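You operate a simulated robot arm through the tools that you are given. There is no shell and no other tool. Be economical: measure what you need, move in short steps, check, and stop when the job is done.

You are at the controls of a simulated robot arm. One attempt, no reset.

Task
Zero the oil meter and pump about 60 ml into the beaker with the green foot.
Fine: slide the beaker under the spout and back to where it stood; leave the dial; spill nothing.
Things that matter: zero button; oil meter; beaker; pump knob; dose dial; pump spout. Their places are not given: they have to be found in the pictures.

It is judged by the outcome, as a careful person would: the job done as asked, and still so three seconds after it is handed in. It fails if anything else is knocked over, pushed out of place, dropped, spilled or broken.

Robot
A 6-joint arm with a two-finger parallel gripper, fixed in place. Base frame: the origin is at the foot of the arm, x ahead of it, y to its left, z up. Lengths are in cm, angles in degrees, forces in N, time in s.
With the tool pointing down near the work surface it reaches from about 26 to 68 cm from the base axis. Its first joint turns from -66.0 to 66.0 degrees. Payload 2.9 kg.
Tool frame: the origin (TCP) lies between the finger pads and is the grasp point; the fingertips stand 3 cm ahead of it; z points along the fingers, y is the line along which they close. The gripper opens to 11 cm. The fingers are 2 cm wide and 1 cm thick; the gripper's body (4.8 by 11.2 cm) begins 5.5 cm behind the TCP.
Orientation is told as [roll, pitch, yaw] about the base's x, y, z axes, in that order, counted from this pose: with the fingers straight down and closing along the base's y, the tool's x points along the base's -x, its y along +y and its z along -z.

Tools
- The arm moves only by the tool apply_moves. Its argument "commands" is text: rows parted by semicolons, each of 7 numbers parted by spaces: the turn, a rotation vector about the tool's x, y, z in units of 6 degrees (1.0 is 6 degrees), then the shift along the tool's x, y, z in units of 30 mm (1.0 is 30 mm), then the opening, from 0 (shut) to 1 (fully open). In form: ax ay az dx dy dz fingers; .... A call has 1 to 12 rows; each row shifts and turns the commanded pose from where the row before left it, along the tool's axes as they then stand. A call with a number of a shift or a turn outside -1 to 1 is refused whole. Rows are played at 5 a second. More than 5 cm and 8.6 degrees between two rows, or a gripper value outside its range, and nothing of the call is played. Where a pose cannot be reached the arm comes as near as it can. A force on the tool above 90 N (or 10 N above the force at the start of the call, whichever is more), or a blocked arm, ends the call early, and 0.2 s more pass. Each finger travels about 10.8 cm/s and halts on what it meets, pressing with about 26 N; the grip force reading is that of the motor and also rises with nothing between the fingers. The clock runs only during rows and for 0.2 s after the last one: add rows that do not move to give the fingers time. It gives the time, the measured TCP pose, the force on the tool (base axes), the opening and the grip force at its end, in the units of the frame above (readings bear some noise).
- Cameras (640 x 400 px; columns grow to the right, rows downward): "scene" is fixed at [8.43, 43.31, 140.08]; the picture's right is [-0.72, -0.69, 0.00], its down [-0.30, 0.31, -0.90] and it looks along [0.62, -0.65, -0.43] (base axes); focal length 272 px, centre (320, 200). "wrist" rides on the gripper at [-3.6, 0, -5.7] in the tool frame; the picture's right is [0.00, -1.00, 0.00], its down [0.97, 0.00, -0.24] and it looks along [0.24, 0.00, 0.97] (tool axes); focal length 218 px, centre (320, 200).
- grab_frame(camera): a new picture of that camera. It takes no simulated time.
- locate(camera, pixels): for up to 12 pixels [column, row] of the newest picture of that camera ("zoom" is the newest enlarged one), the place [x, y, z] in the base frame of the surface seen there, good to about 0.3 cm. It takes no simulated time.
- enlarge(camera, box): a new picture of the part [left, top, right, bottom] of that camera's present view, enlarged. It takes no simulated time.
- sign_off(): hands the job in; it is judged then, once.

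Keep the steps short. Do not move on a guess: measure, check each grasp and each placing, and mend mistakes. In all there are 80 turns and 34 pictures (those below and enlarged ones count). Leave the gripper open and the arm clear of the work at the hand-in unless told otherwise, and finish with a single line.

The tools are called after "Emit:" as name(argument=value, ...) on one line, values as JSON. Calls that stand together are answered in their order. apply_moves: Moves the arm, as the interface text tells. Its arguments: {"type":"object","properties":{"commands":{"type":"string"}},"required":["commands"]} The other tools are called the same way: grab_frame (camera) takes a picture; locate (camera, pixels) gives the place of the surface under pixels of a picture; enlarge (camera, box) takes an enlarged picture of a part of a camera's view; sign_off () hands the job in.

At the start:

```text
time: 0.0
tool_pos: [30.87, 7.36, 132.66]
ee_rot: [0.1, 0.0, -0.1]
wrist_force: [-0.4, 0.2, 0.1]
finger_gap: 11.03
gripper_force: 0.0
```

scene: 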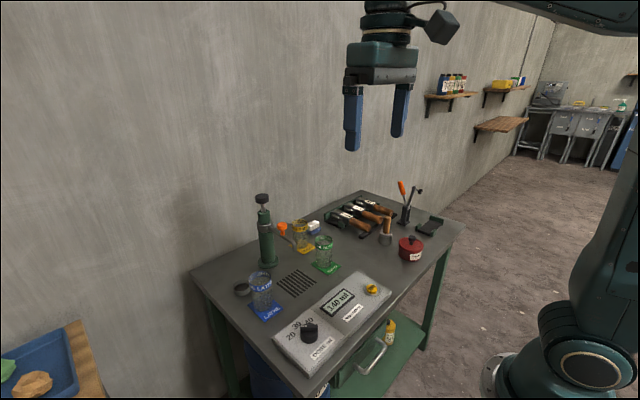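
wrist: 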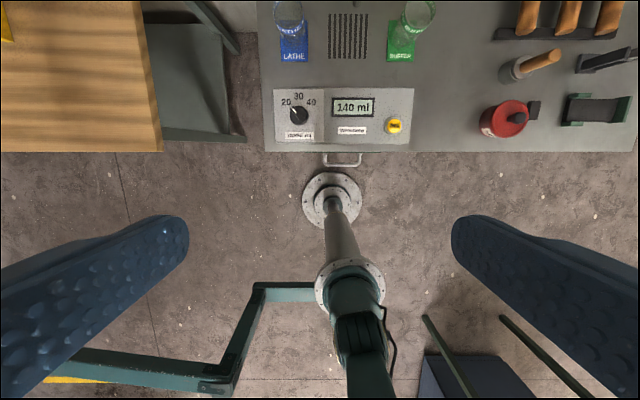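

I see a bench with a panel (dial, display "140 ml", yellow button), a blue-foot beaker, a green-foot beaker, and a green pump. I'll enlarge the view to measure.

Emit:
enlarge(camera="scene", box=[220, 180, 400, 292])

Emit:
enlarge(camera="scene", box=[260, 260, 420, 380])

```text
3.56 times, centred on (310, 236) of scene
```

zoom: 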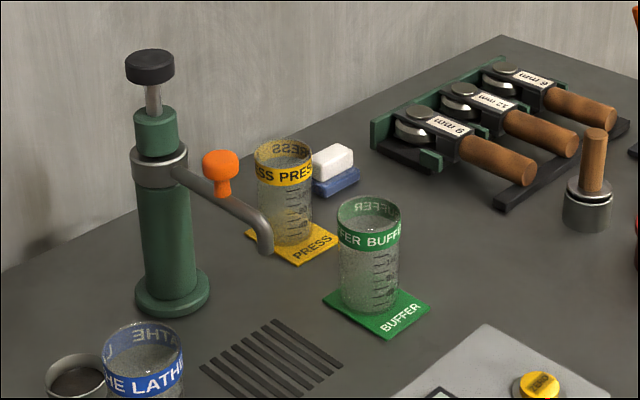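

```text
3.33 times, centred on (340, 320) of scene
```

zoom: 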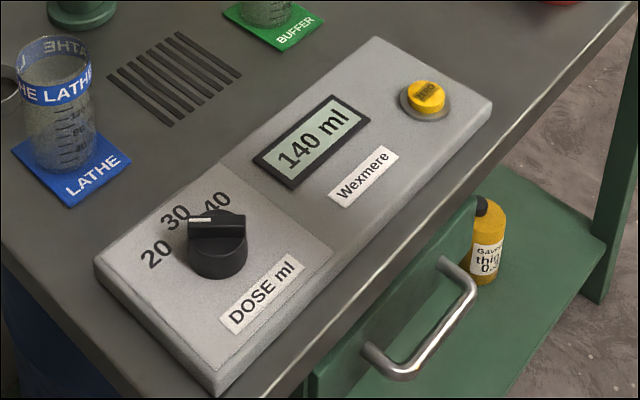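

The dial pointer needs a closer look. I'll view the panel from the wrist camera, and locate the pump, beaker and panel points from a full scene frame.

Emit:
enlarge(camera="wrist", box=[250, 0, 450, 150])

Emit:
enlarge(camera="scene", box=[240, 185, 352, 275])

Emit:
locate(camera="scene", pixels=[[262, 195], [262, 198], [262, 206], [263, 225], [282, 228], [294, 249], [372, 288], [372, 291], [324, 238], [325, 268], [310, 325], [266, 264]])

```text
2.67 times, centred on (350, 75) of wrist
```

zoom: 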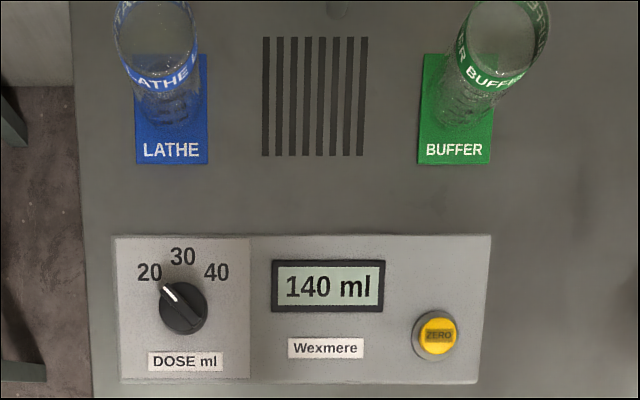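

```text
4.44 times, centred on (296, 230) of scene
```

zoom: 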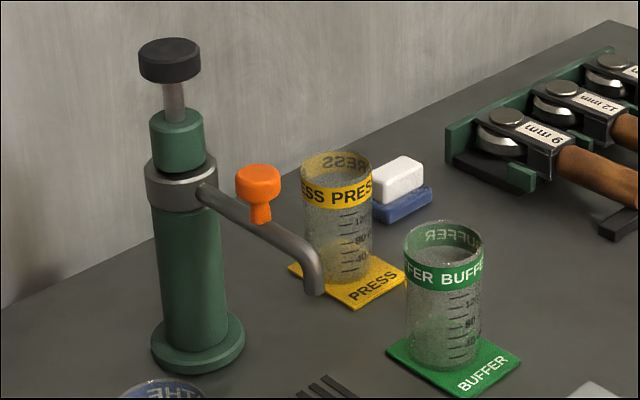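

```text
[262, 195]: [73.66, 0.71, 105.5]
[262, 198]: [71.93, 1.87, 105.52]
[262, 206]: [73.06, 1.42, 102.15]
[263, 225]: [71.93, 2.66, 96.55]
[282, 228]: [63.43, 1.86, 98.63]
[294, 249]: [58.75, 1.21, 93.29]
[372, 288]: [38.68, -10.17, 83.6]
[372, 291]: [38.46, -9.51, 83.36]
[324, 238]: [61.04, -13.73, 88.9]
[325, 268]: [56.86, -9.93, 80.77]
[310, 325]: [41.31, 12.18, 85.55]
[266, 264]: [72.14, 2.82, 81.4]
```

The dial stands at 20, so I expect three strokes. I need more detail on the spout, orange piece, black knob, green foot, and beakers.

Emit:
locate(camera="zoom", pixels=[[257, 180], [262, 212], [250, 225], [313, 285], [290, 245], [169, 48], [168, 72], [175, 105], [388, 352], [520, 362], [460, 396], [443, 275]])

Emit:
locate(camera="wrist", pixels=[[394, 126], [299, 115], [389, 61], [414, 61], [391, 22], [281, 61], [307, 61], [348, 36], [413, 90], [413, 143]])

```text
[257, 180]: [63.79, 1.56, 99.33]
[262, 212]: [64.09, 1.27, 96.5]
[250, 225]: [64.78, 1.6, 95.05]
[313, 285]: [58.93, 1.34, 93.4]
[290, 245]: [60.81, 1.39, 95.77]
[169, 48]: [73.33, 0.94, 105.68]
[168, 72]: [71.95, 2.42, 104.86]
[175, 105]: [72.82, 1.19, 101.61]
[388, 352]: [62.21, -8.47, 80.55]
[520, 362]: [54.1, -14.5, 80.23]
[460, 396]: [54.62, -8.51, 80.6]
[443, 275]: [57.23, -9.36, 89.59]
```

```text
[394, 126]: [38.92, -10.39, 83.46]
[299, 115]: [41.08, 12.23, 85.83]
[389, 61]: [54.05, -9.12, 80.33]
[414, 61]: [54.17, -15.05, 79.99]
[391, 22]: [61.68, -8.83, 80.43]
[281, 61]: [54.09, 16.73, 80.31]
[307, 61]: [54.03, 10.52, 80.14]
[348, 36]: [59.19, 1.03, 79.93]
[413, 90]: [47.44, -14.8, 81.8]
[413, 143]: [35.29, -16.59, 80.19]
```

The dial reads 20 and the button is at about (38.9, -10.4, 83.6). The spout mouth is at about (58.9, 1.3, 93). First I'll move with closed fingers to above the zero button.

Emit:
apply_moves(commands="0 0 0 -0.2233 -0.4933 1 0;0 0 0 -0.2233 -0.4933 1 0;0 0 0 -0.2233 -0.4933 1 0;0 0 0 -0.2233 -0.4933 1 0;0 0 0 -0.2233 -0.4933 1 0;0 0 0 -0.2233 -0.4933 1 0;0 0 0 -0.2233 -0.4933 1 0;0 0 0 -0.2233 -0.4933 1 0;0 0 0 -0.2233 -0.4933 1 0;0 0 0 -0.2233 -0.4933 1 0;0 0 0 -0.2233 -0.4933 1 0;0 0 0 -0.2233 -0.4933 1 0")

Emit:
grab_frame(camera="wrist")

Emit:
enlarge(camera="scene", box=[220, 140, 460, 300])

```text
time: 2.6
tool_pos: [38.92, -10.6, 96.96]
ee_rot: [0.1, -0.1, 0.1]
wrist_force: [-0.7, 0.0, 0.2]
finger_gap: 0.01
gripper_force: 25.9
```

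```text
27 pictures are left
```

wrist: 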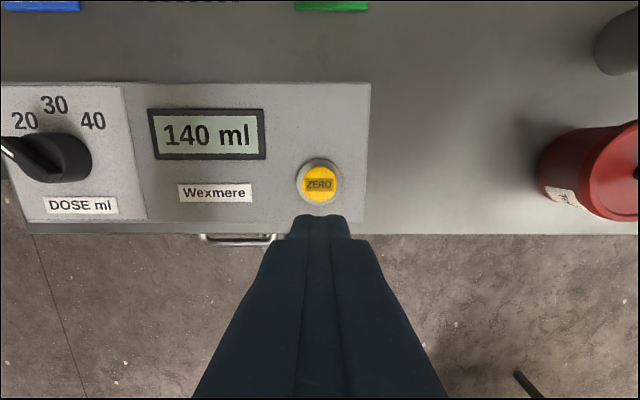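

```text
2.50 times, centred on (340, 220) of scene
```

zoom: 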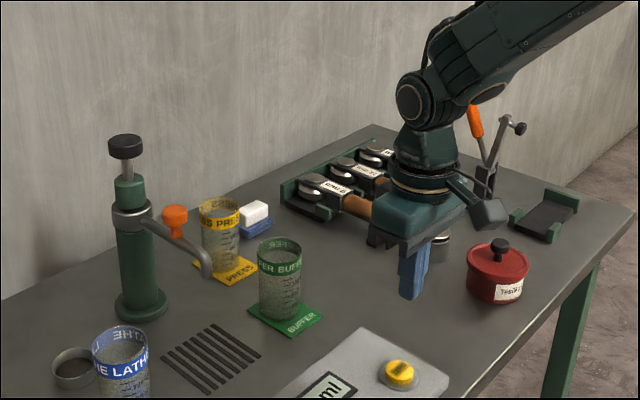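

The button shows at (320,184) in the wrist view. I'll measure it, along with the beaker rims and yellow foot in the zoom.

Emit:
locate(camera="wrist", pixels=[[320, 184], [320, 171], [320, 196], [307, 184], [334, 184]])

Emit:
locate(camera="zoom", pixels=[[258, 243], [301, 247], [280, 256], [279, 238], [200, 204], [239, 207], [257, 268], [230, 286], [490, 212], [468, 192], [208, 277], [420, 215]])

```text
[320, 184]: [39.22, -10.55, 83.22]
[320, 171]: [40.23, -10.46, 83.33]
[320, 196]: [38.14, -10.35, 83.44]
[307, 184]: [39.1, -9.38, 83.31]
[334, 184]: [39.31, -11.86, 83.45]
```

```text
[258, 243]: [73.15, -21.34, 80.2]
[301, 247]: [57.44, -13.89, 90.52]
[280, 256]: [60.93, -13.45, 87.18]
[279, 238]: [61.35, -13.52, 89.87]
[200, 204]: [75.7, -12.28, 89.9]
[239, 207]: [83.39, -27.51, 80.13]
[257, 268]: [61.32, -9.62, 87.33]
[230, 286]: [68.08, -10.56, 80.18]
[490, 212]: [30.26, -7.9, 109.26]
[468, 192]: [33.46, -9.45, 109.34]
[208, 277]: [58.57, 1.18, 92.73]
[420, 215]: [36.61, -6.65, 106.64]
```

Button top centre is about (39.2, -10.5, 83.4). I'll come down to just above it, then press in small steps.

Emit:
apply_moves(commands="0 0 0 -0.083 0.02 0.8 0;0 0 0 0 0 0.8 0;0 0 0 0 0 0.8 0;0 0 0 0 0 0.7 0;0 0 0 0 0 0.12 0;0 0 0 0 0 0.12 0;0 0 0 0 0 0.1 0;0 0 0 0 0 0 0;0 0 0 0 0 0 0")

Emit:
enlarge(camera="wrist", box=[100, 80, 420, 280])

```text
time: 4.6
tool_pos: [39.26, -10.24, 86.46]
ee_rot: [0.1, 0.0, 0.0]
wrist_force: [0.9, 0.3, 0.2]
finger_gap: 0.0
gripper_force: 25.5
```

```text
2.00 times, centred on (260, 180) of wrist
```

zoom: 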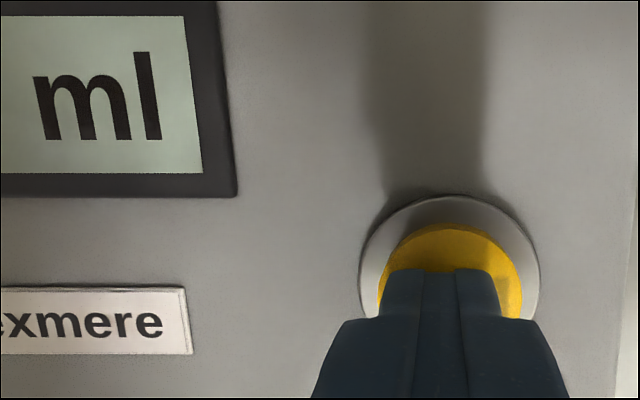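

The tips are right above the button, with no contact force yet. I'll press down a little further, then let up.

Emit:
apply_moves(commands="0 0 0 0 -0.05 0.08 0;0 0 0 0 0 0.08 0;0 0 0 0 0 0.07 0;0 0 0 0 0 0 0")

Emit:
enlarge(camera="wrist", box=[0, 80, 420, 280])

```text
time: 5.6
tool_pos: [39.31, -10.39, 85.89]
ee_rot: [0.1, -0.1, 0.0]
wrist_force: [-1.6, 2.9, 7.1]
finger_gap: 0.0
gripper_force: 26.0
```

```text
1.52 times, centred on (210, 180) of wrist
```

zoom: 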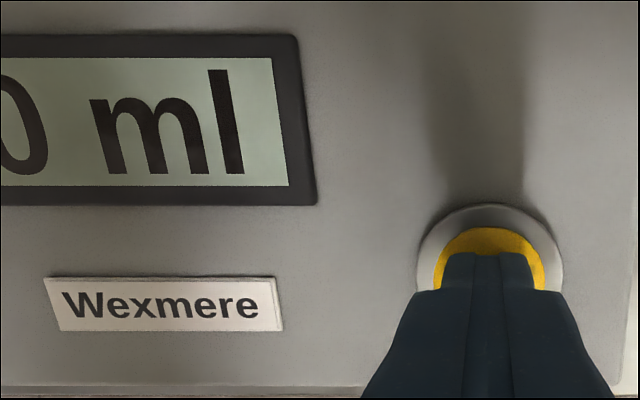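

The force is 7 N and the button has gone in a bit. I'll press 2 mm more, hold, then rise and read the meter.

Emit:
apply_moves(commands="0 0 0 0 0 0.07 0;0 0 0 0 0 0 0;0 0 0 0 0 -0.5 0;0 0 0 0 0 -1 0;0 0 0 0 0 -1 0;0 0 0 0 0 -1 0;0 0 0 0 0 -1 0")

Emit:
grab_frame(camera="wrist")

```text
time: 7.2
tool_pos: [39.16, -10.46, 98.74]
ee_rot: [0.2, 0.0, 0.0]
wrist_force: [0.2, 0.0, -0.6]
finger_gap: 0.01
gripper_force: 26.7
```

```text
23 pictures are left
```

wrist: 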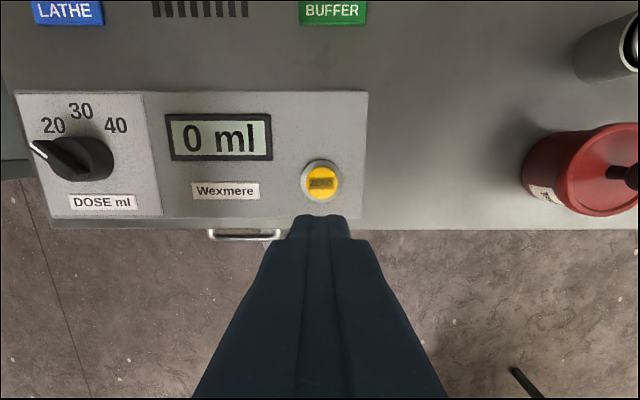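

The meter reads 0 ml. Next I'll rise and turn the tool about its own axis, so the housing ends up on top when the tool is tilted to grip the beaker from the front.

Emit:
apply_moves(commands="0 0 1 0 0 -0.8 0;0 0 1 0 0 -0.8 0;0 0 1 0 0 -0.8 0;0 0 1 0 0 -0.8 0;0 0 1 0 0 -0.8 0;0 0 1 0 0 0 0;0 0 1 0 0 0 0;0 0 1 0 0 0 0;0 0 1 0 0 0 0;0 0 1 0 0 0 0;0 0 1 0 0 0 0;0 0 1 0 0 0 0")

Emit:
apply_moves(commands="0 0 1 0 0 0 0;0 0 1 0 0 0 0;0 0 1 0 0 0 0;0 0 1 0 0 0 0;0 0 1 0 0 0 0;0 0 1 0 0 0 0;0 0 1 0 0 0 0;0 0 1 0 0 0 0;0 0 1 0 0 0 0;0 0 1 0 0 0 0;0 0 1 0 0 0 0;0 0 1 0 0 0 0")

Emit:
apply_moves(commands="0 0 1 0 0 0 0;0 0 1 0 0 0 0;0 0 1 0 0 0 0;0 0 1 0 0 0 0;0 0 1 0 0 0 0;0 0 1 0 0 0 0;0 0 0 0 0 0 0;0 0 0 0 0 0 0")

Emit:
grab_frame(camera="scene")

```text
time: 9.8
tool_pos: [39.17, -10.4, 111.13]
ee_rot: [0.0, 0.1, -72.1]
wrist_force: [-0.4, 0.2, 0.4]
finger_gap: 0.03
gripper_force: 26.0
```

```text
time: 12.4
tool_pos: [39.12, -10.39, 111.08]
ee_rot: [-0.1, 0.2, -144.0]
wrist_force: [0.4, -0.8, 0.3]
finger_gap: 0.01
gripper_force: 26.0
```

```text
time: 14.2
tool_pos: [39.2, -10.46, 110.99]
ee_rot: [-0.1, 0.0, 180.0]
wrist_force: [0.5, -0.6, -0.6]
finger_gap: 0.0
gripper_force: 26.2
```

```text
22 pictures are left
```

scene: 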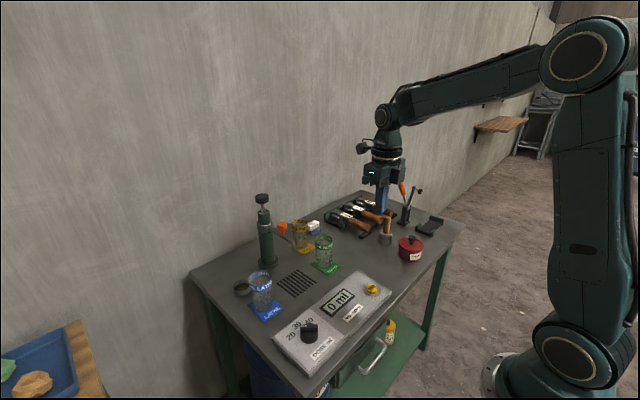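

The housing turned with the gripper and now sits on the far side, as I wanted. I'll move forward in line with the green-foot beaker, open the fingers, and tilt 60°.

Emit:
apply_moves(commands="0 0 0 1 0.15 0 0.5;0 0 0 1 0.15 0 0.9;0 1 0 0 0 0 0.9;0 1 0 0 0 0 0.9;0 1 0 0 0 0 0.9;0 1 0 0 0 0 0.9;0 1 0 0 0 0 0.9;0 1 0 0 0 0 0.9;0 1 0 0 0 0 0.9;0 1 0 0 0 0 0.9;0 1 0 0 0 0 0.9;0 1 0 0 0 0 0.9")

Emit:
grab_frame(camera="wrist")

Emit:
enlarge(camera="scene", box=[240, 80, 480, 320])

```text
time: 16.8
tool_pos: [45.28, -11.48, 110.97]
ee_rot: [0.0, 60.0, 180.0]
wrist_force: [1.0, -0.3, -1.3]
finger_gap: 9.88
gripper_force: 0.1
```

```text
21 pictures are left
```

wrist: 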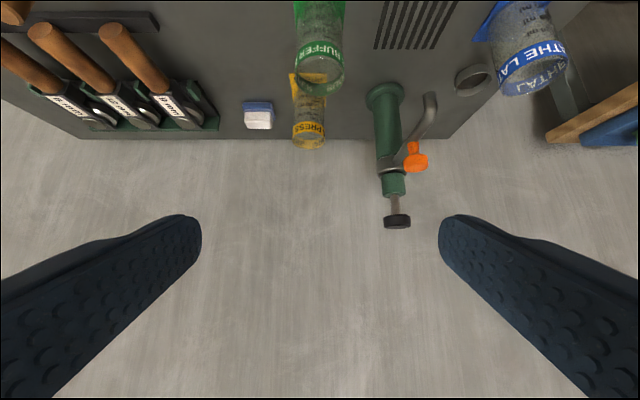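

```text
1.67 times, centred on (360, 200) of scene
```

zoom: 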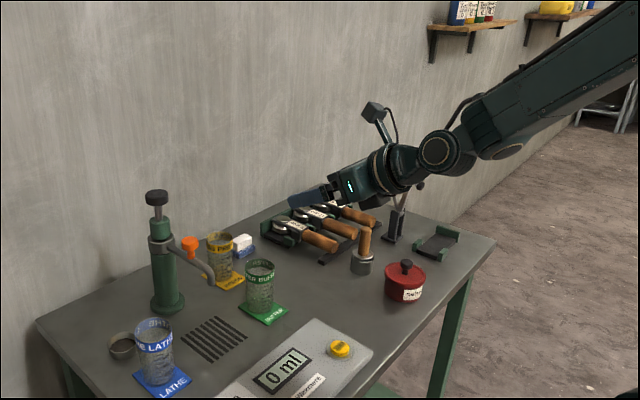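

The tilt worked and the housing is on top. Now I'll measure the green-foot beaker in the wrist view: edges at rows 30–60 and the rim around (320,75).

Emit:
locate(camera="wrist", pixels=[[320, 50], [320, 40], [299, 48], [341, 48], [304, 25], [336, 25], [320, 57], [320, 86], [405, 163], [418, 160], [397, 221], [430, 97]])

```text
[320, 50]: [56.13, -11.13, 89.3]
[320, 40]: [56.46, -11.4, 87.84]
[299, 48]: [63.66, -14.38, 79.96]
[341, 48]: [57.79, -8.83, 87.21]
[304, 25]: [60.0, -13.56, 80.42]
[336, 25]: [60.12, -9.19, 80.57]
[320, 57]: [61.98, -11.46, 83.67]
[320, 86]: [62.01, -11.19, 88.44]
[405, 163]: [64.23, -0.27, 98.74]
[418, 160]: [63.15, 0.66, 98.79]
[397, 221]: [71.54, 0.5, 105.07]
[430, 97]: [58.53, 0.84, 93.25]
```

Beaker: centre about (59.1, -11.6), diameter about 5.9, rim at about z = 90.5. The spout is at about (58.8, 1.2), so it is a straight slide of about 12.8 cm in +y. I'll go to a pre-grasp point in front of the beaker.

Emit:
apply_moves(commands="0 0 0 -0.905 0.01 0.8 0.9;0 0 0 -0.905 0.01 0.8 0.9;0 0 0 -0.905 0.01 0.8 0.9;0 0 0 -0.905 0.01 0.8 0.9;0 0 0 -0.905 0 0.8 0.9;0 0 0 -0.905 0 0.8 0.9;0 0 0 0 0 0 0.9")

Emit:
grab_frame(camera="wrist")

```text
time: 18.4
tool_pos: [49.71, -11.7, 89.74]
ee_rot: [-0.1, 60.1, 180.0]
wrist_force: [-0.2, 0.3, 0.3]
finger_gap: 9.89
gripper_force: 0.0
```

```text
19 pictures are left
```

wrist: 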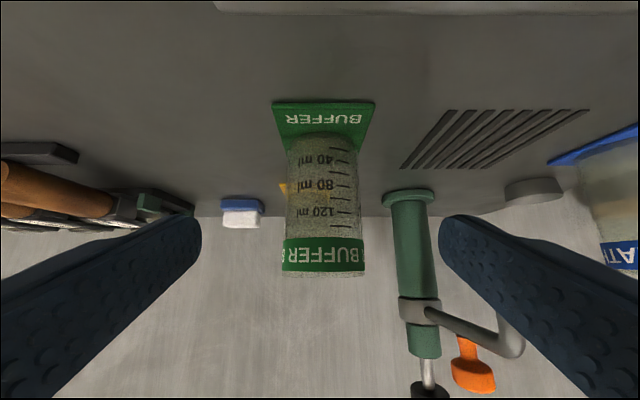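

The beaker is centred between the open fingers. I'll advance 9.9 cm along the fingers without closing them.

Emit:
apply_moves(commands="0 0 0 0 0 0.8 0.9;0 0 0 0 0 0.8 0.9;0 0 0 0 0 0.7 0.9;0 0 0 0 0 0.6 0.9;0 0 0 0 0 0.4 0.9;0 0 0 0 0 0 0.9")

Emit:
enlarge(camera="scene", box=[230, 160, 410, 320])

Emit:
grab_frame(camera="wrist")

```text
time: 19.8
tool_pos: [58.29, -11.64, 84.77]
ee_rot: [-0.1, 60.0, 179.8]
wrist_force: [0.0, 0.1, -0.2]
finger_gap: 9.9
gripper_force: 0.1
```

```text
2.50 times, centred on (320, 240) of scene
```

zoom: 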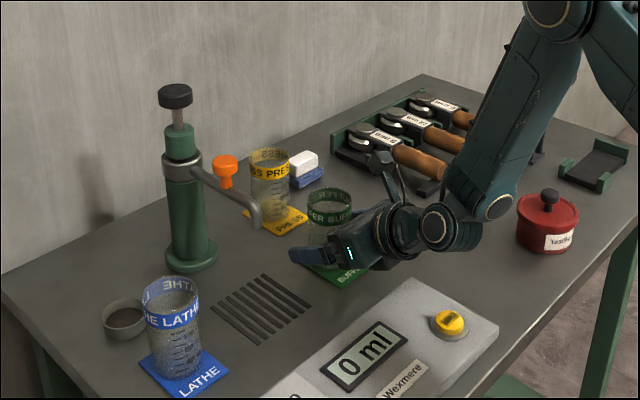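

```text
17 pictures are left
```

wrist: 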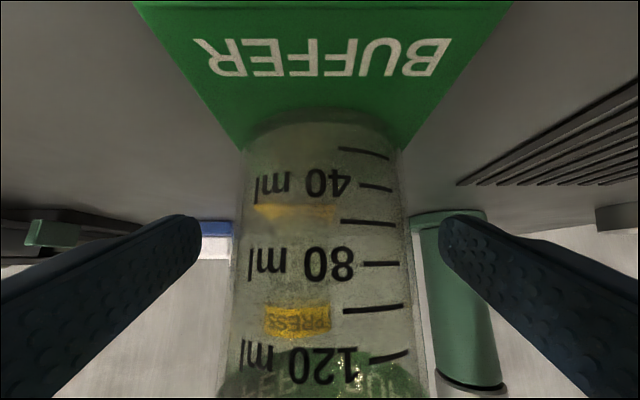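

The fingers straddle the beaker with no contact force. I'll close gently.

Emit:
apply_moves(commands="0 0 0 0 0 0 0.7;0 0 0 0 0 0 0.58;0 0 0 0 0 0 0.52;0 0 0 0 0 0 0.5;0 0 0 0 0 0 0.5;0 0 0 0 0 0 0.5")

```text
time: 21.2
tool_pos: [58.35, -11.61, 84.74]
ee_rot: [-0.1, 60.1, 179.9]
wrist_force: [-0.6, -0.4, 0.5]
finger_gap: 5.73
gripper_force: 26.0
```

Gripped at a 5.73 cm gap. I'll slide 12.6 cm in +y, slowly, toward the spout.

Emit:
apply_moves(commands="0 0 0 0 -0.3 0 0.5;0 0 0 0 -0.5 0 0.5;0 0 0 0 -0.5 0 0.5;0 0 0 0 -0.5 0 0.5;0 0 0 0 -0.5 0 0.5;0 0 0 0 -0.5 0 0.5;0 0 0 0 -0.5 0 0.5;0 0 0 0 -0.5 0 0.5;0 0 0 0 -0.4 0 0.5;0 0 0 0 0 0 0.5")

Emit:
grab_frame(camera="wrist")

Emit:
enlarge(camera="scene", box=[230, 180, 350, 290])

```text
time: 23.4
tool_pos: [57.8, -2.14, 84.66]
ee_rot: [-0.2, 60.5, -179.6]
wrist_force: [5.1, -2.2, 18.2]
finger_gap: 5.73
gripper_force: 25.7
out of reach, approached as far as the arm can: row 7, 8, 9
```

```text
16 pictures are left
```

wrist: 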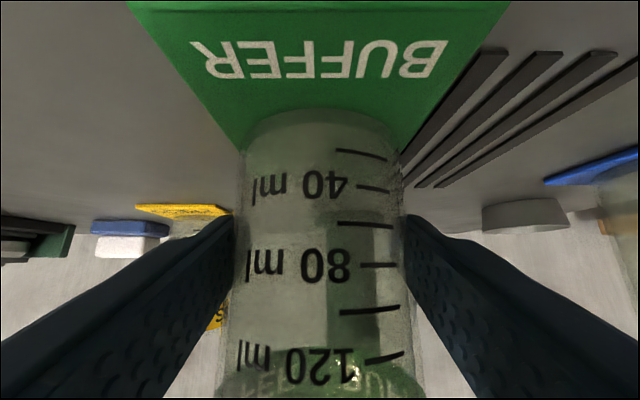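

```text
3.64 times, centred on (290, 235) of scene
```

zoom: 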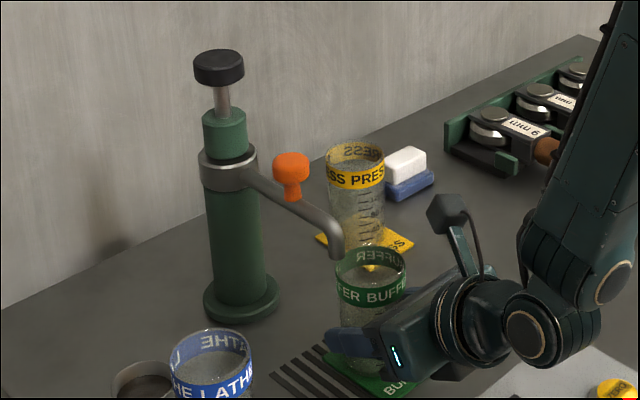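

The beaker slides with its foot, but the arm hit a reach limit at y ≈ -2.1, probably the wrist joint's stop. I'll yaw a few degrees with the base turn to relieve it, then read the pose.

Emit:
apply_moves(commands="0.433 0 -0.25 0 0 0 0.5;0.433 0 -0.25 0 0 0 0.5;0.433 0 -0.25 0 0 0 0.5;0 0 0 0 0 0 0.5")

```text
time: 24.4
tool_pos: [57.45, -2.28, 84.52]
ee_rot: [-0.2, 60.0, -171.0]
wrist_force: [-1.4, -2.5, 15.7]
finger_gap: 5.7
gripper_force: 25.9
```

That freed the limit. The downward press is about 16 N, so I'll lift 1–2 mm while sliding the last 3 cm toward the spout.

Emit:
apply_moves(commands="0 0 0 0.058 0 -0.033 0.5;0 0 0 0.058 -0.25 0.1 0.5;0 0 0 0.058 -0.25 0.1 0.5;0 0 0 0.058 -0.25 0.1 0.5;0 0 0 0 -0.25 0.03 0.5;0 0 0 0 0 0 0.5")

Emit:
grab_frame(camera="wrist")

Emit:
enlarge(camera="scene", box=[250, 210, 340, 290])

```text
time: 25.8
tool_pos: [57.84, 0.95, 84.84]
ee_rot: [-0.2, 60.1, -171.1]
wrist_force: [-0.7, 0.6, -1.5]
finger_gap: 5.73
gripper_force: 25.8
```

```text
14 pictures are left
```

wrist: 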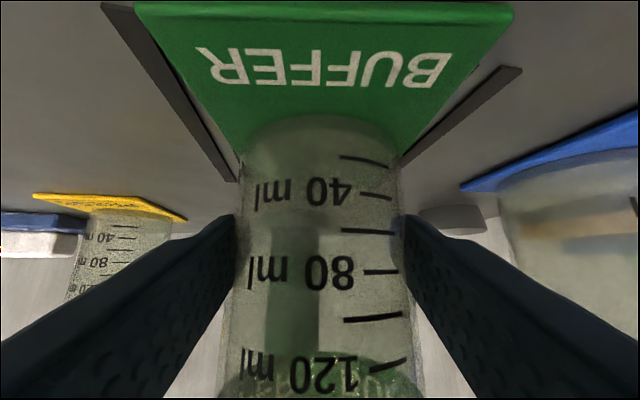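

```text
5.00 times, centred on (295, 250) of scene
```

zoom: 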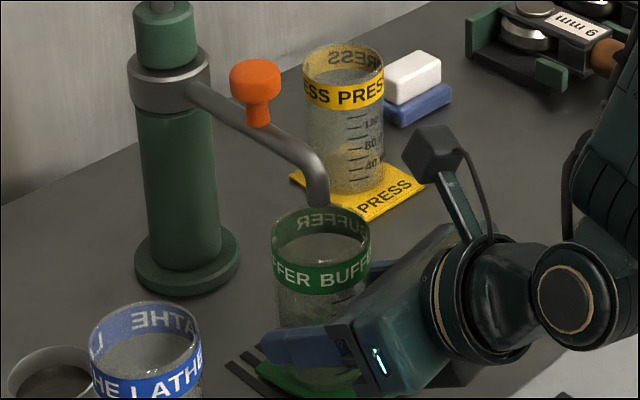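

The spout tip at (318,205) lines up over the rim centre at (320,240). The beaker may be raised 2–3 mm, so I'll lower it until the force shows contact.

Emit:
apply_moves(commands="0 0 0 -0.029 0 0.0167 0.5;0 0 0 -0.029 0 0.0167 0.5;0 0 0 0 0 0 0.5")

Emit:
locate(camera="zoom", pixels=[[318, 200], [272, 240], [370, 240], [320, 263], [325, 275]])

```text
time: 26.6
tool_pos: [58.01, 0.84, 84.57]
ee_rot: [-0.2, 60.0, -171.2]
wrist_force: [0.5, -0.5, -1.1]
finger_gap: 5.74
gripper_force: 25.6
```

```text
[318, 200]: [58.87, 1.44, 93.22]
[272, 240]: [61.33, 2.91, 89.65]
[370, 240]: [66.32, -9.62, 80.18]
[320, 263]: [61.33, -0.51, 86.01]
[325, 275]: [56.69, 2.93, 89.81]
```

No contact yet, so I'll lower 1 mm more.

Emit:
apply_moves(commands="0 0 0 -0.029 0 0.0167 0.5;0 0 0 0 0 0 0.5")

```text
time: 27.2
tool_pos: [58.17, 0.82, 84.63]
ee_rot: [-0.1, 60.1, -171.1]
wrist_force: [-2.5, -0.5, 5.4]
finger_gap: 5.69
gripper_force: 25.8
```

Contact at about 5 N, so the beaker is down. I'll open the fingers and back straight out along them.

Emit:
apply_moves(commands="0 0 0 0 0 0 0.6;0 0 0 0 0 0 0.75;0 0 0 0 0 0 0.85;0 0 0 0 0 0 0.85;0 0 0 0 0 -0.5 0.85;0 0 0 0 0 -0.8 0.85;0 0 0 0 0 -0.8 0.85;0 0 0 0 0 -0.8 0.85;0 0 0 0 0 -0.8 0.85;0 0 0 0 0 0 0.85")

Emit:
grab_frame(camera="wrist")

```text
time: 29.4
tool_pos: [48.55, -0.7, 90.16]
ee_rot: [-0.2, 60.1, -171.2]
wrist_force: [0.1, 0.0, -0.1]
finger_gap: 9.34
gripper_force: 0.2
```

```text
12 pictures are left
```

wrist: 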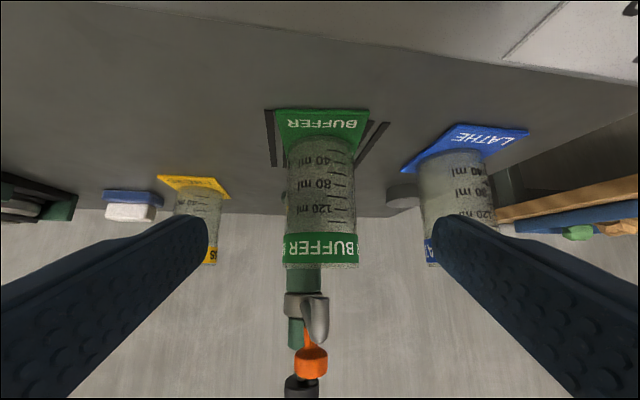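

The beaker stands free under the spout. I'll measure it against the spout tip.

Emit:
locate(camera="wrist", pixels=[[300, 245], [340, 245], [288, 245], [354, 245], [320, 262], [319, 325], [319, 338], [310, 355], [310, 365], [302, 385], [300, 378], [302, 392]])

```text
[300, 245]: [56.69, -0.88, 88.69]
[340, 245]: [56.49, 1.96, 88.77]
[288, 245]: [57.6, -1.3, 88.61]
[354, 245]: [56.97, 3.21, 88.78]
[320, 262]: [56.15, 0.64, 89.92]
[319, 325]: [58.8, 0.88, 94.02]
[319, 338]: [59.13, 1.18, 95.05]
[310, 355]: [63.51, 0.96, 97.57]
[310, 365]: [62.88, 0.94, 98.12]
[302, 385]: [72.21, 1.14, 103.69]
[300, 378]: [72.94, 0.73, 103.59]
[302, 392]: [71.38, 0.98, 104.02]
```

The beaker centre is about (59.1, 0.9) and the spout about (59, 1.1), which is good. The black plunger knob is at about (72.7, 1.0), with its top at about 105.6. I'll rise, shut the fingers and reduce the tilt.

Emit:
apply_moves(commands="0 0 0 0.866 0 -0.5 0.85;0 0 0 0.866 0 -0.5 0.85;0 0 0 0.866 0 -0.5 0.4;0 0 0 0.866 0 -0.5 0;0 0 0 0.866 0 -0.5 0;0 0 0 0.866 0 -0.5 0;0 0 0 0.866 0 -0.5 0;0 0 0 0.866 0 -0.5 0;0 0 0 0.866 0 -0.5 0;0 -1 0 0 0 0 0;0 -1 0 0 0 0 0;0 -1 0 0 0 0 0")

```text
time: 32.0
tool_pos: [48.62, -0.85, 116.99]
ee_rot: [0.4, 41.9, -170.5]
wrist_force: [-0.6, -1.1, -0.2]
finger_gap: 0.01
gripper_force: 26.3
```

Now I'll go to a point with the fingertips about 2 cm above the black knob.

Emit:
apply_moves(commands="0 0 0 0.434 0.07 0.73 0;0 0 0 0.434 0.07 0.73 0;0 0 0 0.434 0.07 0.73 0;0 0 0 0.434 0.07 0.73 0;0 0 0 0.434 0.07 0.73 0;0 0 0 0.434 0.07 0.73 0;0 0 0 0.434 0.07 0.73 0;0 0 0 0.434 0.07 0.73 0;0 0 0 0.434 0.07 0.73 0;0 0 0 0 0 0 0")

Emit:
enlarge(camera="scene", box=[200, 120, 380, 290])

```text
time: 34.2
tool_pos: [68.52, -2.94, 107.66]
ee_rot: [0.8, 42.2, -170.0]
wrist_force: [-0.2, 0.7, 0.8]
finger_gap: 0.01
gripper_force: 25.6
out of reach, approached as far as the arm can: row 2, 3, 4, 5, 6, 7, 8, 9
```

```text
2.35 times, centred on (290, 205) of scene
```

zoom: 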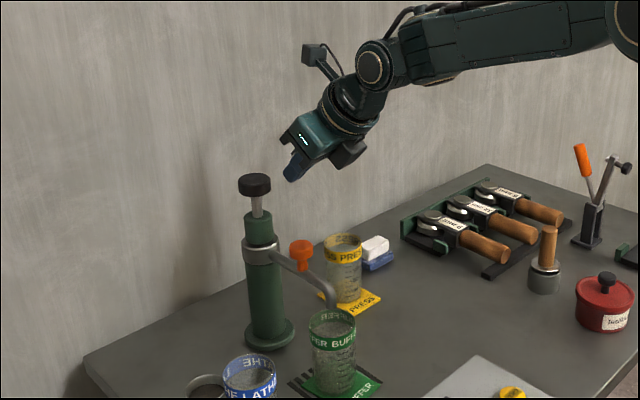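

The wrist joint's stop is limiting again: y stuck at -2.9, just beside the knob without touching it. I'll back off 3 cm and roll the tool 30° back about its own axis to gain room.

Emit:
apply_moves(commands="0 0 0 0 0 -1 0;0 0 0 0 0 -0.5 0;0 0 -1 0 0 0 0;0 0 -1 0 0 0 0;0 0 -1 0 0 0 0;0 0 -1 0 0 0 0;0 0 -1 0 0 0 0;0 0 0 0 0 0 0")

```text
time: 36.0
tool_pos: [65.62, -3.49, 111.34]
ee_rot: [24.3, 35.5, -133.2]
wrist_force: [-0.2, 0.1, 0.0]
finger_gap: 0.0
gripper_force: 25.9
```

Now there is freedom. Using the present axes, I'll move the fingertips to about 2 cm above the knob.

Emit:
apply_moves(commands="0 0 0 0.51 -0.14 0.5 0;0 0 0 0.51 -0.14 0.5 0;0 0 0 0.51 -0.14 0.5 0;0 0 0 0 0 0 0")

Emit:
enlarge(camera="scene", box=[220, 140, 340, 290])

```text
time: 37.0
tool_pos: [70.81, 0.47, 110.32]
ee_rot: [24.2, 35.4, -133.1]
wrist_force: [-0.5, 0.2, 0.2]
finger_gap: 0.0
gripper_force: 26.8
```

```text
2.67 times, centred on (280, 215) of scene
```

zoom: 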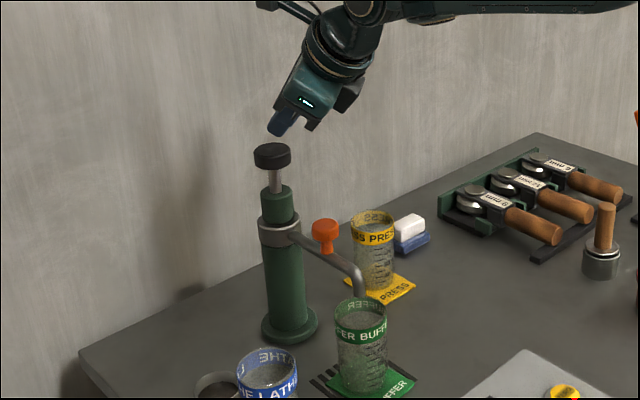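

The tips are just above the knob. I'll press straight down 2.5 cm in short rows and read the force.

Emit:
apply_moves(commands="0 0 0 -0.0968 -0.0558 0.1237 0;0 0 0 -0.0968 -0.0558 0.1237 0;0 0 0 -0.0968 -0.0558 0.1237 0;0 0 0 -0.0968 -0.0558 0.1237 0;0 0 0 -0.0968 -0.0558 0.1237 0;0 0 0 0 0 0 0")

```text
time: 38.4
tool_pos: [70.56, 0.64, 107.6]
ee_rot: [24.2, 35.5, -133.1]
wrist_force: [-3.2, 0.8, 3.3]
finger_gap: 0.0
gripper_force: 26.2
```

Light contact now, about 3 N. I'll press on another 2 cm.

Emit:
apply_moves(commands="0 0 0 -0.0968 -0.0558 0.1237 0;0 0 0 -0.0968 -0.0558 0.1237 0;0 0 0 -0.0968 -0.0558 0.1237 0;0 0 0 -0.0968 -0.0558 0.1237 0;0 0 0 0 0 0 0;0 0 0 0 0 0 0")

Emit:
grab_frame(camera="scene")

```text
time: 39.8
tool_pos: [70.53, 0.48, 105.83]
ee_rot: [24.2, 35.6, -133.2]
wrist_force: [3.5, -2.1, 11.2]
finger_gap: 0.01
gripper_force: 26.1
```

```text
9 pictures are left
```

scene: 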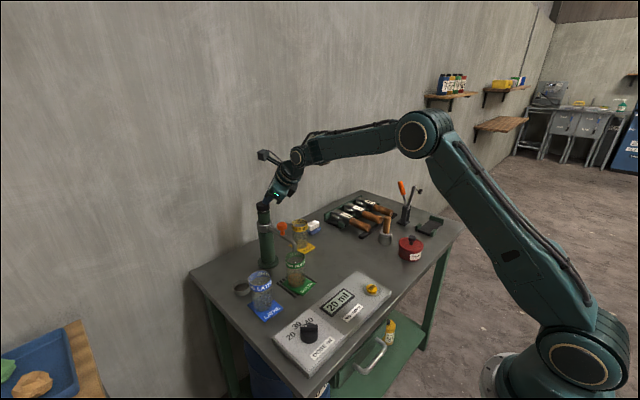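

The meter shows 20 ml after one stroke. I'll let the knob rise fully, then make the second stroke.

Emit:
apply_moves(commands="0 0 0 0.116 0.067 -0.1484 0;0 0 0 0.116 0.067 -0.1484 0;0 0 0 0.116 0.067 -0.1484 0;0 0 0 0.116 0.067 -0.1484 0;0 0 0 0 0 0 0;0 0 0 0 0 0 0;0 0 0 -0.116 -0.067 0.1484 0;0 0 0 -0.116 -0.067 0.1484 0;0 0 0 -0.116 -0.067 0.1484 0;0 0 0 -0.116 -0.067 0.1484 0;0 0 0 0 0 0 0;0 0 0 0 0 0 0")

Emit:
enlarge(camera="scene", box=[220, 180, 400, 340])

```text
time: 42.4
tool_pos: [70.39, 0.58, 105.86]
ee_rot: [24.3, 35.6, -133.1]
wrist_force: [-8.4, -2.1, 8.6]
finger_gap: 0.0
gripper_force: 26.3
```

```text
2.50 times, centred on (310, 260) of scene
```

zoom: 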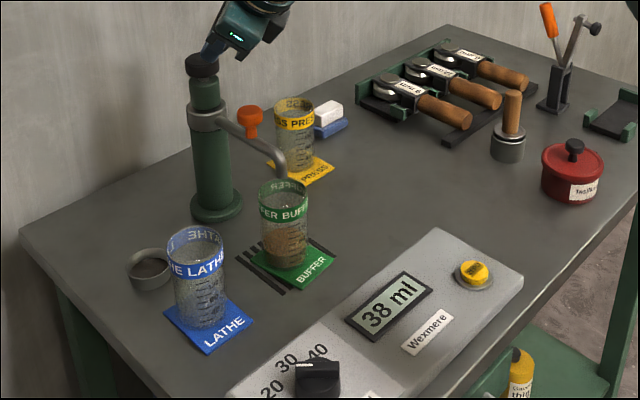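

Oil is in the beaker and the meter shows 38 ml, either still flowing or a slightly short stroke. Next is the third stroke with a longer wait at the top and bottom.

Emit:
apply_moves(commands="0 0 0 0.116 0.067 -0.1484 0;0 0 0 0.116 0.067 -0.1484 0;0 0 0 0.116 0.067 -0.1484 0;0 0 0 0.116 0.067 -0.1484 0;0 0 0 0 0 0 0;0 0 0 0 0 0 0;0 0 0 0 0 0 0")

Emit:
apply_moves(commands="0 0 0 -0.116 -0.067 0.1484 0;0 0 0 -0.116 -0.067 0.1484 0;0 0 0 -0.116 -0.067 0.1484 0;0 0 0 -0.116 -0.067 0.1484 0;0 0 0 0 0 0 0;0 0 0 0 0 0 0;0 0 0 0 0 0 0;0 0 0 0 0 0 0;0 0 0 0 0 0 0")

Emit:
enlarge(camera="scene", box=[220, 180, 400, 340])

```text
time: 44.0
tool_pos: [70.45, 0.55, 108.19]
ee_rot: [24.2, 35.5, -133.2]
wrist_force: [-2.4, -2.2, 1.4]
finger_gap: 0.0
gripper_force: 26.1
```

```text
time: 46.0
tool_pos: [70.41, 0.58, 105.81]
ee_rot: [24.1, 35.4, -133.2]
wrist_force: [-3.8, 1.0, 9.0]
finger_gap: 0.0
gripper_force: 25.9
```

```text
2.50 times, centred on (310, 260) of scene
```

zoom: 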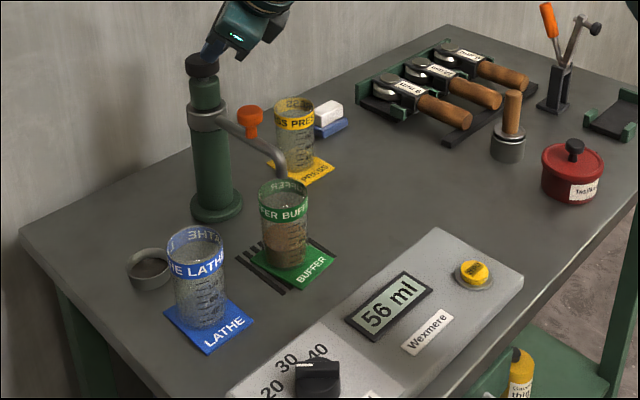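

The meter reads 56 ml and the knob is still held down at about 9 N. Pressing 2.5 mm deeper can't start a new stroke, and will show whether the last strokes were slightly short.

Emit:
apply_moves(commands="0 0 0 -0.024 -0.014 0.031 0;0 0 0 -0.024 -0.014 0.031 0;0 0 0 0 0 0 0;0 0 0 0 0 0 0")

Emit:
enlarge(camera="scene", box=[230, 190, 390, 330])

```text
time: 47.0
tool_pos: [70.37, 0.64, 105.81]
ee_rot: [24.3, 35.5, -133.1]
wrist_force: [-15.6, 2.0, 18.8]
finger_gap: 0.02
gripper_force: 26.0
```

```text
2.86 times, centred on (310, 260) of scene
```

zoom: 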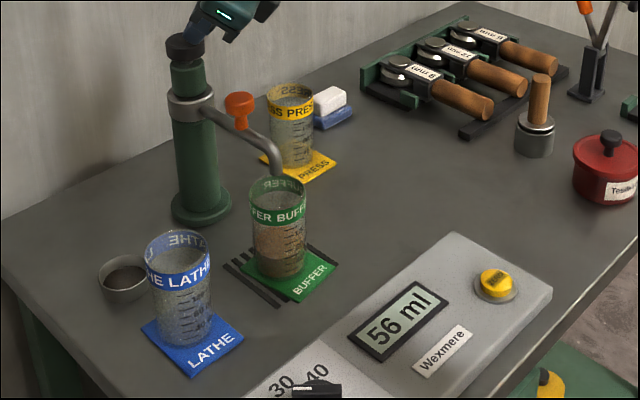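

The knob is bottomed out, so the upstrokes were slightly short (my fingers still touched the knob at the top). The volume follows the travel at about 7.5 ml per cm. A partial stroke of about 0.5 cm should add the missing 4 ml.

Emit:
apply_moves(commands="0 0 0 0.0678 0.0391 -0.0866 0;0 0 0 0.0678 0.0391 -0.0866 0;0 0 0 0 0 0 0;0 0 0 0 0 0 0;0 0 0 -0.0678 -0.0391 0.0866 0;0 0 0 -0.0678 -0.0391 0.0866 0;0 0 0 0 0 0 0;0 0 0 0 0 0 0")

Emit:
enlarge(camera="scene", box=[230, 190, 390, 330])

```text
time: 48.8
tool_pos: [70.28, 0.51, 105.73]
ee_rot: [24.4, 35.6, -133.0]
wrist_force: [-17.0, -0.8, 18.1]
finger_gap: 0.0
gripper_force: 26.0
```

```text
2.86 times, centred on (310, 260) of scene
```

zoom: 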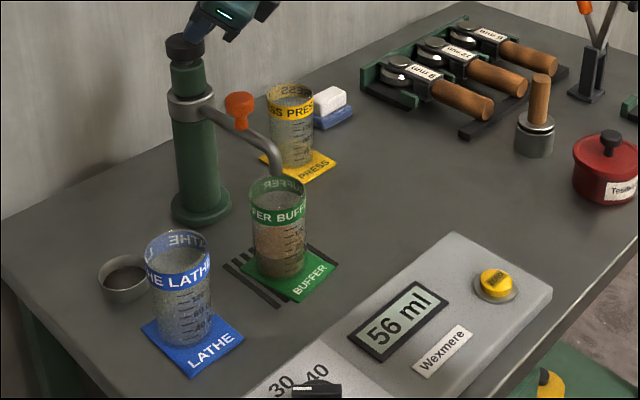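

No change, so the pump doses by whole strokes. A further stroke would overshoot to about 75 ml, and 56 ml after three 20 ml strokes is the closest to 60. I'll leave the knob and go back for the beaker: lift, back off, and restore the tool roll.

Emit:
apply_moves(commands="0 0 0 0.3 0.17 -0.37 0;0 0 0 0.3 0.17 -0.37 0;0 0 0 0 0 -0.9 0;0 0 0 0 0 -0.9 0;0 0 0 0 0 -0.9 0;0 0 0 0 0 -0.9 0;0 0 1 0 0 0 0;0 0 1 0 0 0 0;0 0 1 0 0 0 0;0 0 1 0 0 0 0;0 0 1 0 0 0 0;0 0 0 0 0 0 0")

```text
time: 51.4
tool_pos: [63.3, -0.39, 116.52]
ee_rot: [2.8, 42.1, -166.8]
wrist_force: [0.0, 0.4, -0.2]
finger_gap: 0.0
gripper_force: 26.3
out of reach, approached as far as the arm can: row 11
```

The roll is nearly restored. I'll move back in front of the pump at this height, tilt to 60° again and open the fingers.

Emit:
apply_moves(commands="0 0 0 -0.728 0 -0.655 0;0 0 0 -0.728 0 -0.655 0;0 0 0 -0.728 0 -0.655 0;0 0 0 -0.728 0 -0.655 0;0 0 0 -0.728 0 -0.655 0;0 1 0 0 0 0 0;0 1 0 0 0 0 0.3;0 1 0 0 0 0 0.6;0 0 0 0 0 0 0.85;0 0 0 0 0 0 0.85;0 0 0 0 0 0 0.85")

```text
time: 53.8
tool_pos: [48.95, -3.42, 116.44]
ee_rot: [4.2, 60.0, -164.9]
wrist_force: [-0.5, -0.3, -1.0]
finger_gap: 9.35
gripper_force: 0.1
```

The small leftover roll is about 5°. I'll correct it and go down to the pre-grasp point in front of the beaker.

Emit:
apply_moves(commands="0 0 0.85 0 0 0 0.85;0 0 0 -0.843 -0.101 0.487 0.85;0 0 0 -0.843 -0.101 0.487 0.85;0 0 0 -0.843 -0.101 0.487 0.85;0 0 0 -0.843 -0.101 0.487 0.85;0 0 0 -0.843 -0.101 0.487 0.85;0 0 0 -0.843 -0.101 0.487 0.85;0 0 0 -0.843 -0.101 0.487 0.85;0 0 0 -0.843 -0.101 0.487 0.85;0 0 0 -0.843 -0.101 0.487 0.85;0 0 0 0 0 0 0.85")

```text
time: 56.2
tool_pos: [48.21, 0.25, 90.2]
ee_rot: [-4.7, 60.0, -175.1]
wrist_force: [-0.2, -0.8, 0.6]
finger_gap: 9.38
gripper_force: 0.1
```

Slightly overcorrected. I'll turn back about 2.7° and shift 1.2 cm sideways to line up with the beaker.

Emit:
apply_moves(commands="0 0 -0.45 0 0 0 0.85;0 0 0 0 0.2 0 0.85;0 0 0 0 0.2 0 0.85;0 0 0 0 0 0 0.85")

Emit:
grab_frame(camera="wrist")

```text
time: 57.2
tool_pos: [48.56, -0.74, 90.4]
ee_rot: [0.1, 60.0, -169.6]
wrist_force: [0.9, 0.4, 0.0]
finger_gap: 9.35
gripper_force: 0.1
```

```text
4 pictures are left
```

wrist: 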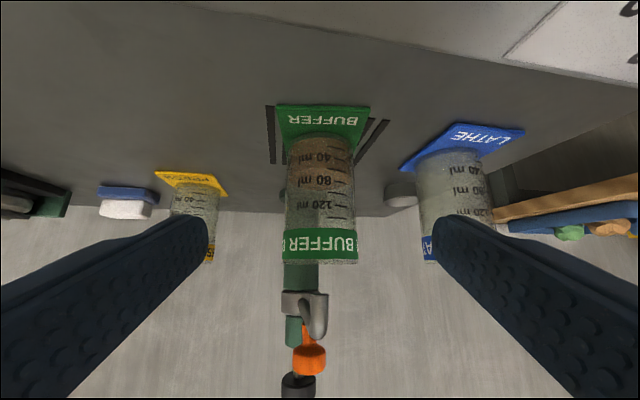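

Oil sits between the 40 and 80 marks and the beaker is centred. I'll advance 11.2 cm and grip gently.

Emit:
apply_moves(commands="0 0 0 0 0 0.8 0.85;0 0 0 0 0 0.8 0.85;0 0 0 0 0 0.8 0.85;0 0 0 0 0 0.7 0.85;0 0 0 0 0 0.4 0.85;0 0 0 0 0 0.24 0.85;0 0 0 0 0 0 0.85;0 0 0 0 0 0 0.7;0 0 0 0 0 0 0.58;0 0 0 0 0 0 0.52;0 0 0 0 0 0 0.5;0 0 0 0 0 0 0.5")

```text
time: 59.8
tool_pos: [58.24, 0.78, 84.87]
ee_rot: [0.1, 60.2, -169.7]
wrist_force: [0.3, 0.4, -0.6]
finger_gap: 5.73
gripper_force: 26.0
```

Gripped again at 5.73 cm. I'll slide slowly back in -y by 9 cm, then rotate the yaw back to its original value.

Emit:
apply_moves(commands="0 0 0 -0.0149 0.164 -0.0258 0.5;0 0 0 -0.0298 0.328 -0.0516 0.5;0 0 0 -0.0298 0.328 -0.0516 0.5;0 0 0 -0.0298 0.328 -0.0516 0.5;0 0 0 -0.0298 0.328 -0.0516 0.5;0 0 0 -0.0298 0.328 -0.0516 0.5;0 0 0 -0.0298 0.328 -0.0516 0.5;0 0 0 -0.0298 0.328 -0.0516 0.5;0 0 0 -0.0298 0.328 -0.0516 0.5;0 0 0 -0.0149 0.164 -0.0258 0.5;0 0 0 0 0 0 0.5")

Emit:
apply_moves(commands="-0.3 0 0.173 0 0 0 0.5;-0.3 0 0.173 0 0 0 0.5;-0.3 0 0.173 0 0 0 0.5;-0.3 0 0.173 0 0 0 0.5;-0.287 0 0.166 0 0 0 0.5;0 0 0 0 0 0 0.5")

```text
time: 62.2
tool_pos: [58.4, -8.12, 84.81]
ee_rot: [0.1, 60.1, -169.7]
wrist_force: [0.6, 2.4, 6.6]
finger_gap: 5.71
gripper_force: 25.8
```

```text
time: 63.6
tool_pos: [58.23, -8.16, 84.8]
ee_rot: [0.1, 60.1, 179.9]
wrist_force: [-0.3, -0.8, 6.8]
finger_gap: 5.69
gripper_force: 25.6
```

Yaw is back at 180°. I'll slide the remaining 3.45 cm, then check the foot position in the wrist view.

Emit:
apply_moves(commands="0 0 0 0 0.25 0 0.5;0 0 0 0 0.32 0 0.5;0 0 0 0 0.33 0 0.5;0 0 0 0 0.25 0 0.5;0 0 0 0 0 0 0.5")

Emit:
grab_frame(camera="wrist")

Emit:
locate(camera="wrist", pixels=[[150, 10], [180, 10], [200, 6], [320, 8], [440, 6], [480, 10], [230, 110], [410, 110], [320, 100], [320, 200], [320, 130]])

```text
time: 64.8
tool_pos: [58.12, -11.42, 84.78]
ee_rot: [0.1, 60.0, 179.9]
wrist_force: [0.1, 1.7, 4.3]
finger_gap: 5.72
gripper_force: 26.0
```

```text
3 pictures are left
```

wrist: 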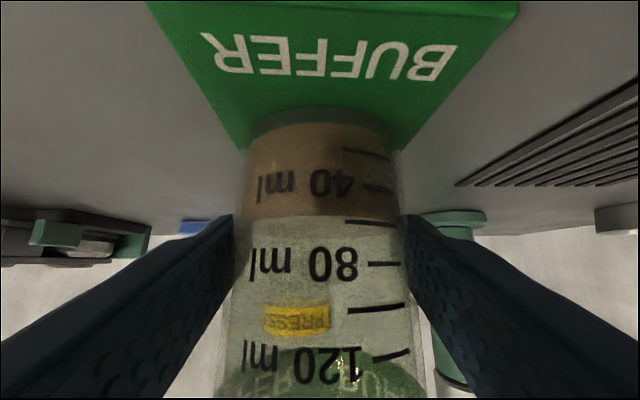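

```text
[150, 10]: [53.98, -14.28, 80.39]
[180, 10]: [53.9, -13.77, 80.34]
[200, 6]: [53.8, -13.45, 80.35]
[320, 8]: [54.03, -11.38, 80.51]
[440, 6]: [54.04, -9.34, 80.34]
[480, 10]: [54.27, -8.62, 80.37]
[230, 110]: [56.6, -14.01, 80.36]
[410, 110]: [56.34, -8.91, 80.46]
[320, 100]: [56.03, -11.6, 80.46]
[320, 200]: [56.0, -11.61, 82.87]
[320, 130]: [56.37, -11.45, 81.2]
```

The liquid is at about 56–58 ml. The foot is off by about 2 mm in x, 2 mm in y and 1.4° in yaw from its original pose, so I'll correct that before releasing.

Emit:
apply_moves(commands="0.101 0 -0.058 0.018 0.035 0.032 0.5;0.101 0 -0.058 0.018 0.035 0.032 0.5;0 0 0 0 0 0 0.5;0 0 0 0 0 0 0.5")

```text
time: 65.8
tool_pos: [58.44, -11.73, 84.72]
ee_rot: [0.2, 60.0, -178.6]
wrist_force: [0.9, -0.8, 0.6]
finger_gap: 5.72
gripper_force: 26.0
```

The pose matches the original grasp and the beaker is on the table. I'll open the fingers and back straight out.

Emit:
apply_moves(commands="0 0 0 0 0 0 0.55;0 0 0 0 0 0 0.7;0 0 0 0 0 0 0.88;0 0 0 0 0 0 0.88;0 0 0 0 0 -0.4 0.88;0 0 0 0 0 -0.8 0.88;0 0 0 0 0 -0.8 0.88;0 0 0 0 0 -0.8 0.88;0 0 0 0 0 -0.8 0.88;0 0 0 0 0 0 0.88")

Emit:
grab_frame(camera="wrist")

Emit:
locate(camera="wrist", pixels=[[280, 112], [320, 110], [365, 112], [320, 160], [320, 260]])

```text
time: 68.0
tool_pos: [49.09, -11.86, 90.13]
ee_rot: [0.2, 60.1, -178.7]
wrist_force: [0.7, -0.5, 0.4]
finger_gap: 9.67
gripper_force: 0.0
```

```text
2 pictures are left
```

wrist: 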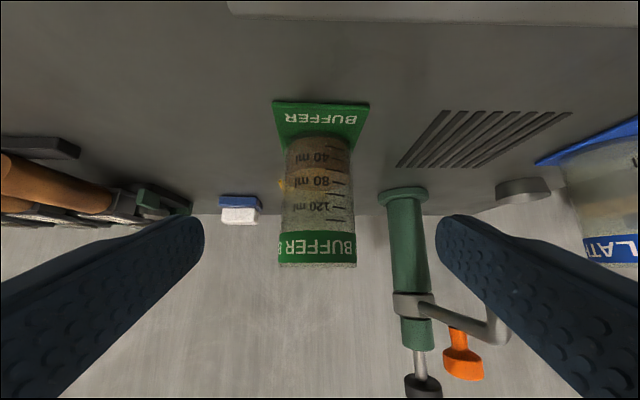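

```text
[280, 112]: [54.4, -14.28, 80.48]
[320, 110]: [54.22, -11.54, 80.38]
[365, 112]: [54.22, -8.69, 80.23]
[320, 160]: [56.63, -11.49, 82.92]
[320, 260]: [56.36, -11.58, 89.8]
```

The foot is back at x ≈ 54.1, y ≈ -14.8 to -8.7, as at the start. I'll raise the arm clear and take a last look at the scene.

Emit:
apply_moves(commands="0 0 0 0.866 0 -0.5 0.9;0 0 0 0.866 0 -0.5 0.95;0 0 0 0.866 0 -0.5 1;0 0 0 0.866 0 -0.5 1;0 0 0 0.866 0 -0.5 1;0 0 0 0.866 0 -0.5 1;0 0 0 0.866 0 -0.5 1;0 0 0 0.866 0 -0.5 1;0 0 0 0.866 0 -0.5 1;0 0 0 0 0 0 1")

Emit:
enlarge(camera="scene", box=[220, 180, 420, 340])

```text
time: 70.2
tool_pos: [48.87, -12.11, 117.29]
ee_rot: [0.2, 60.0, -178.7]
wrist_force: [0.0, -0.3, 0.1]
finger_gap: 11.01
gripper_force: 0.0
```

```text
2.50 times, centred on (320, 260) of scene
```

zoom: 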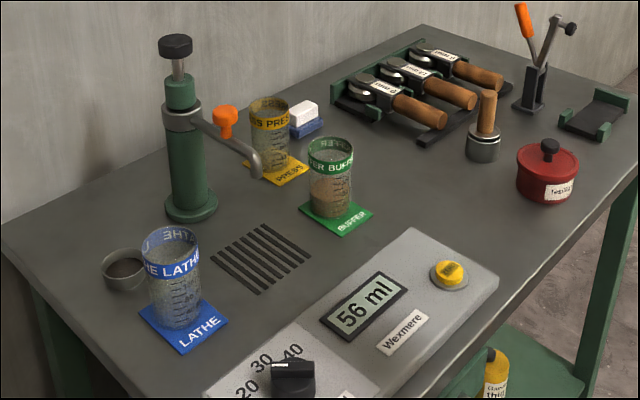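

The beaker is home, the meter reads 56 ml, the dial is untouched, nothing is spilled, the knob is back up and the arm is clear. I'm handing in.

Emit:
sign_off()

```text
The job is handed in.
```

I zeroed the meter and pumped three strokes at the dial's 20 ml setting, giving 56 ml on the meter; the green-foot beaker is back where it stood, the dial was not touched and nothing spilled.
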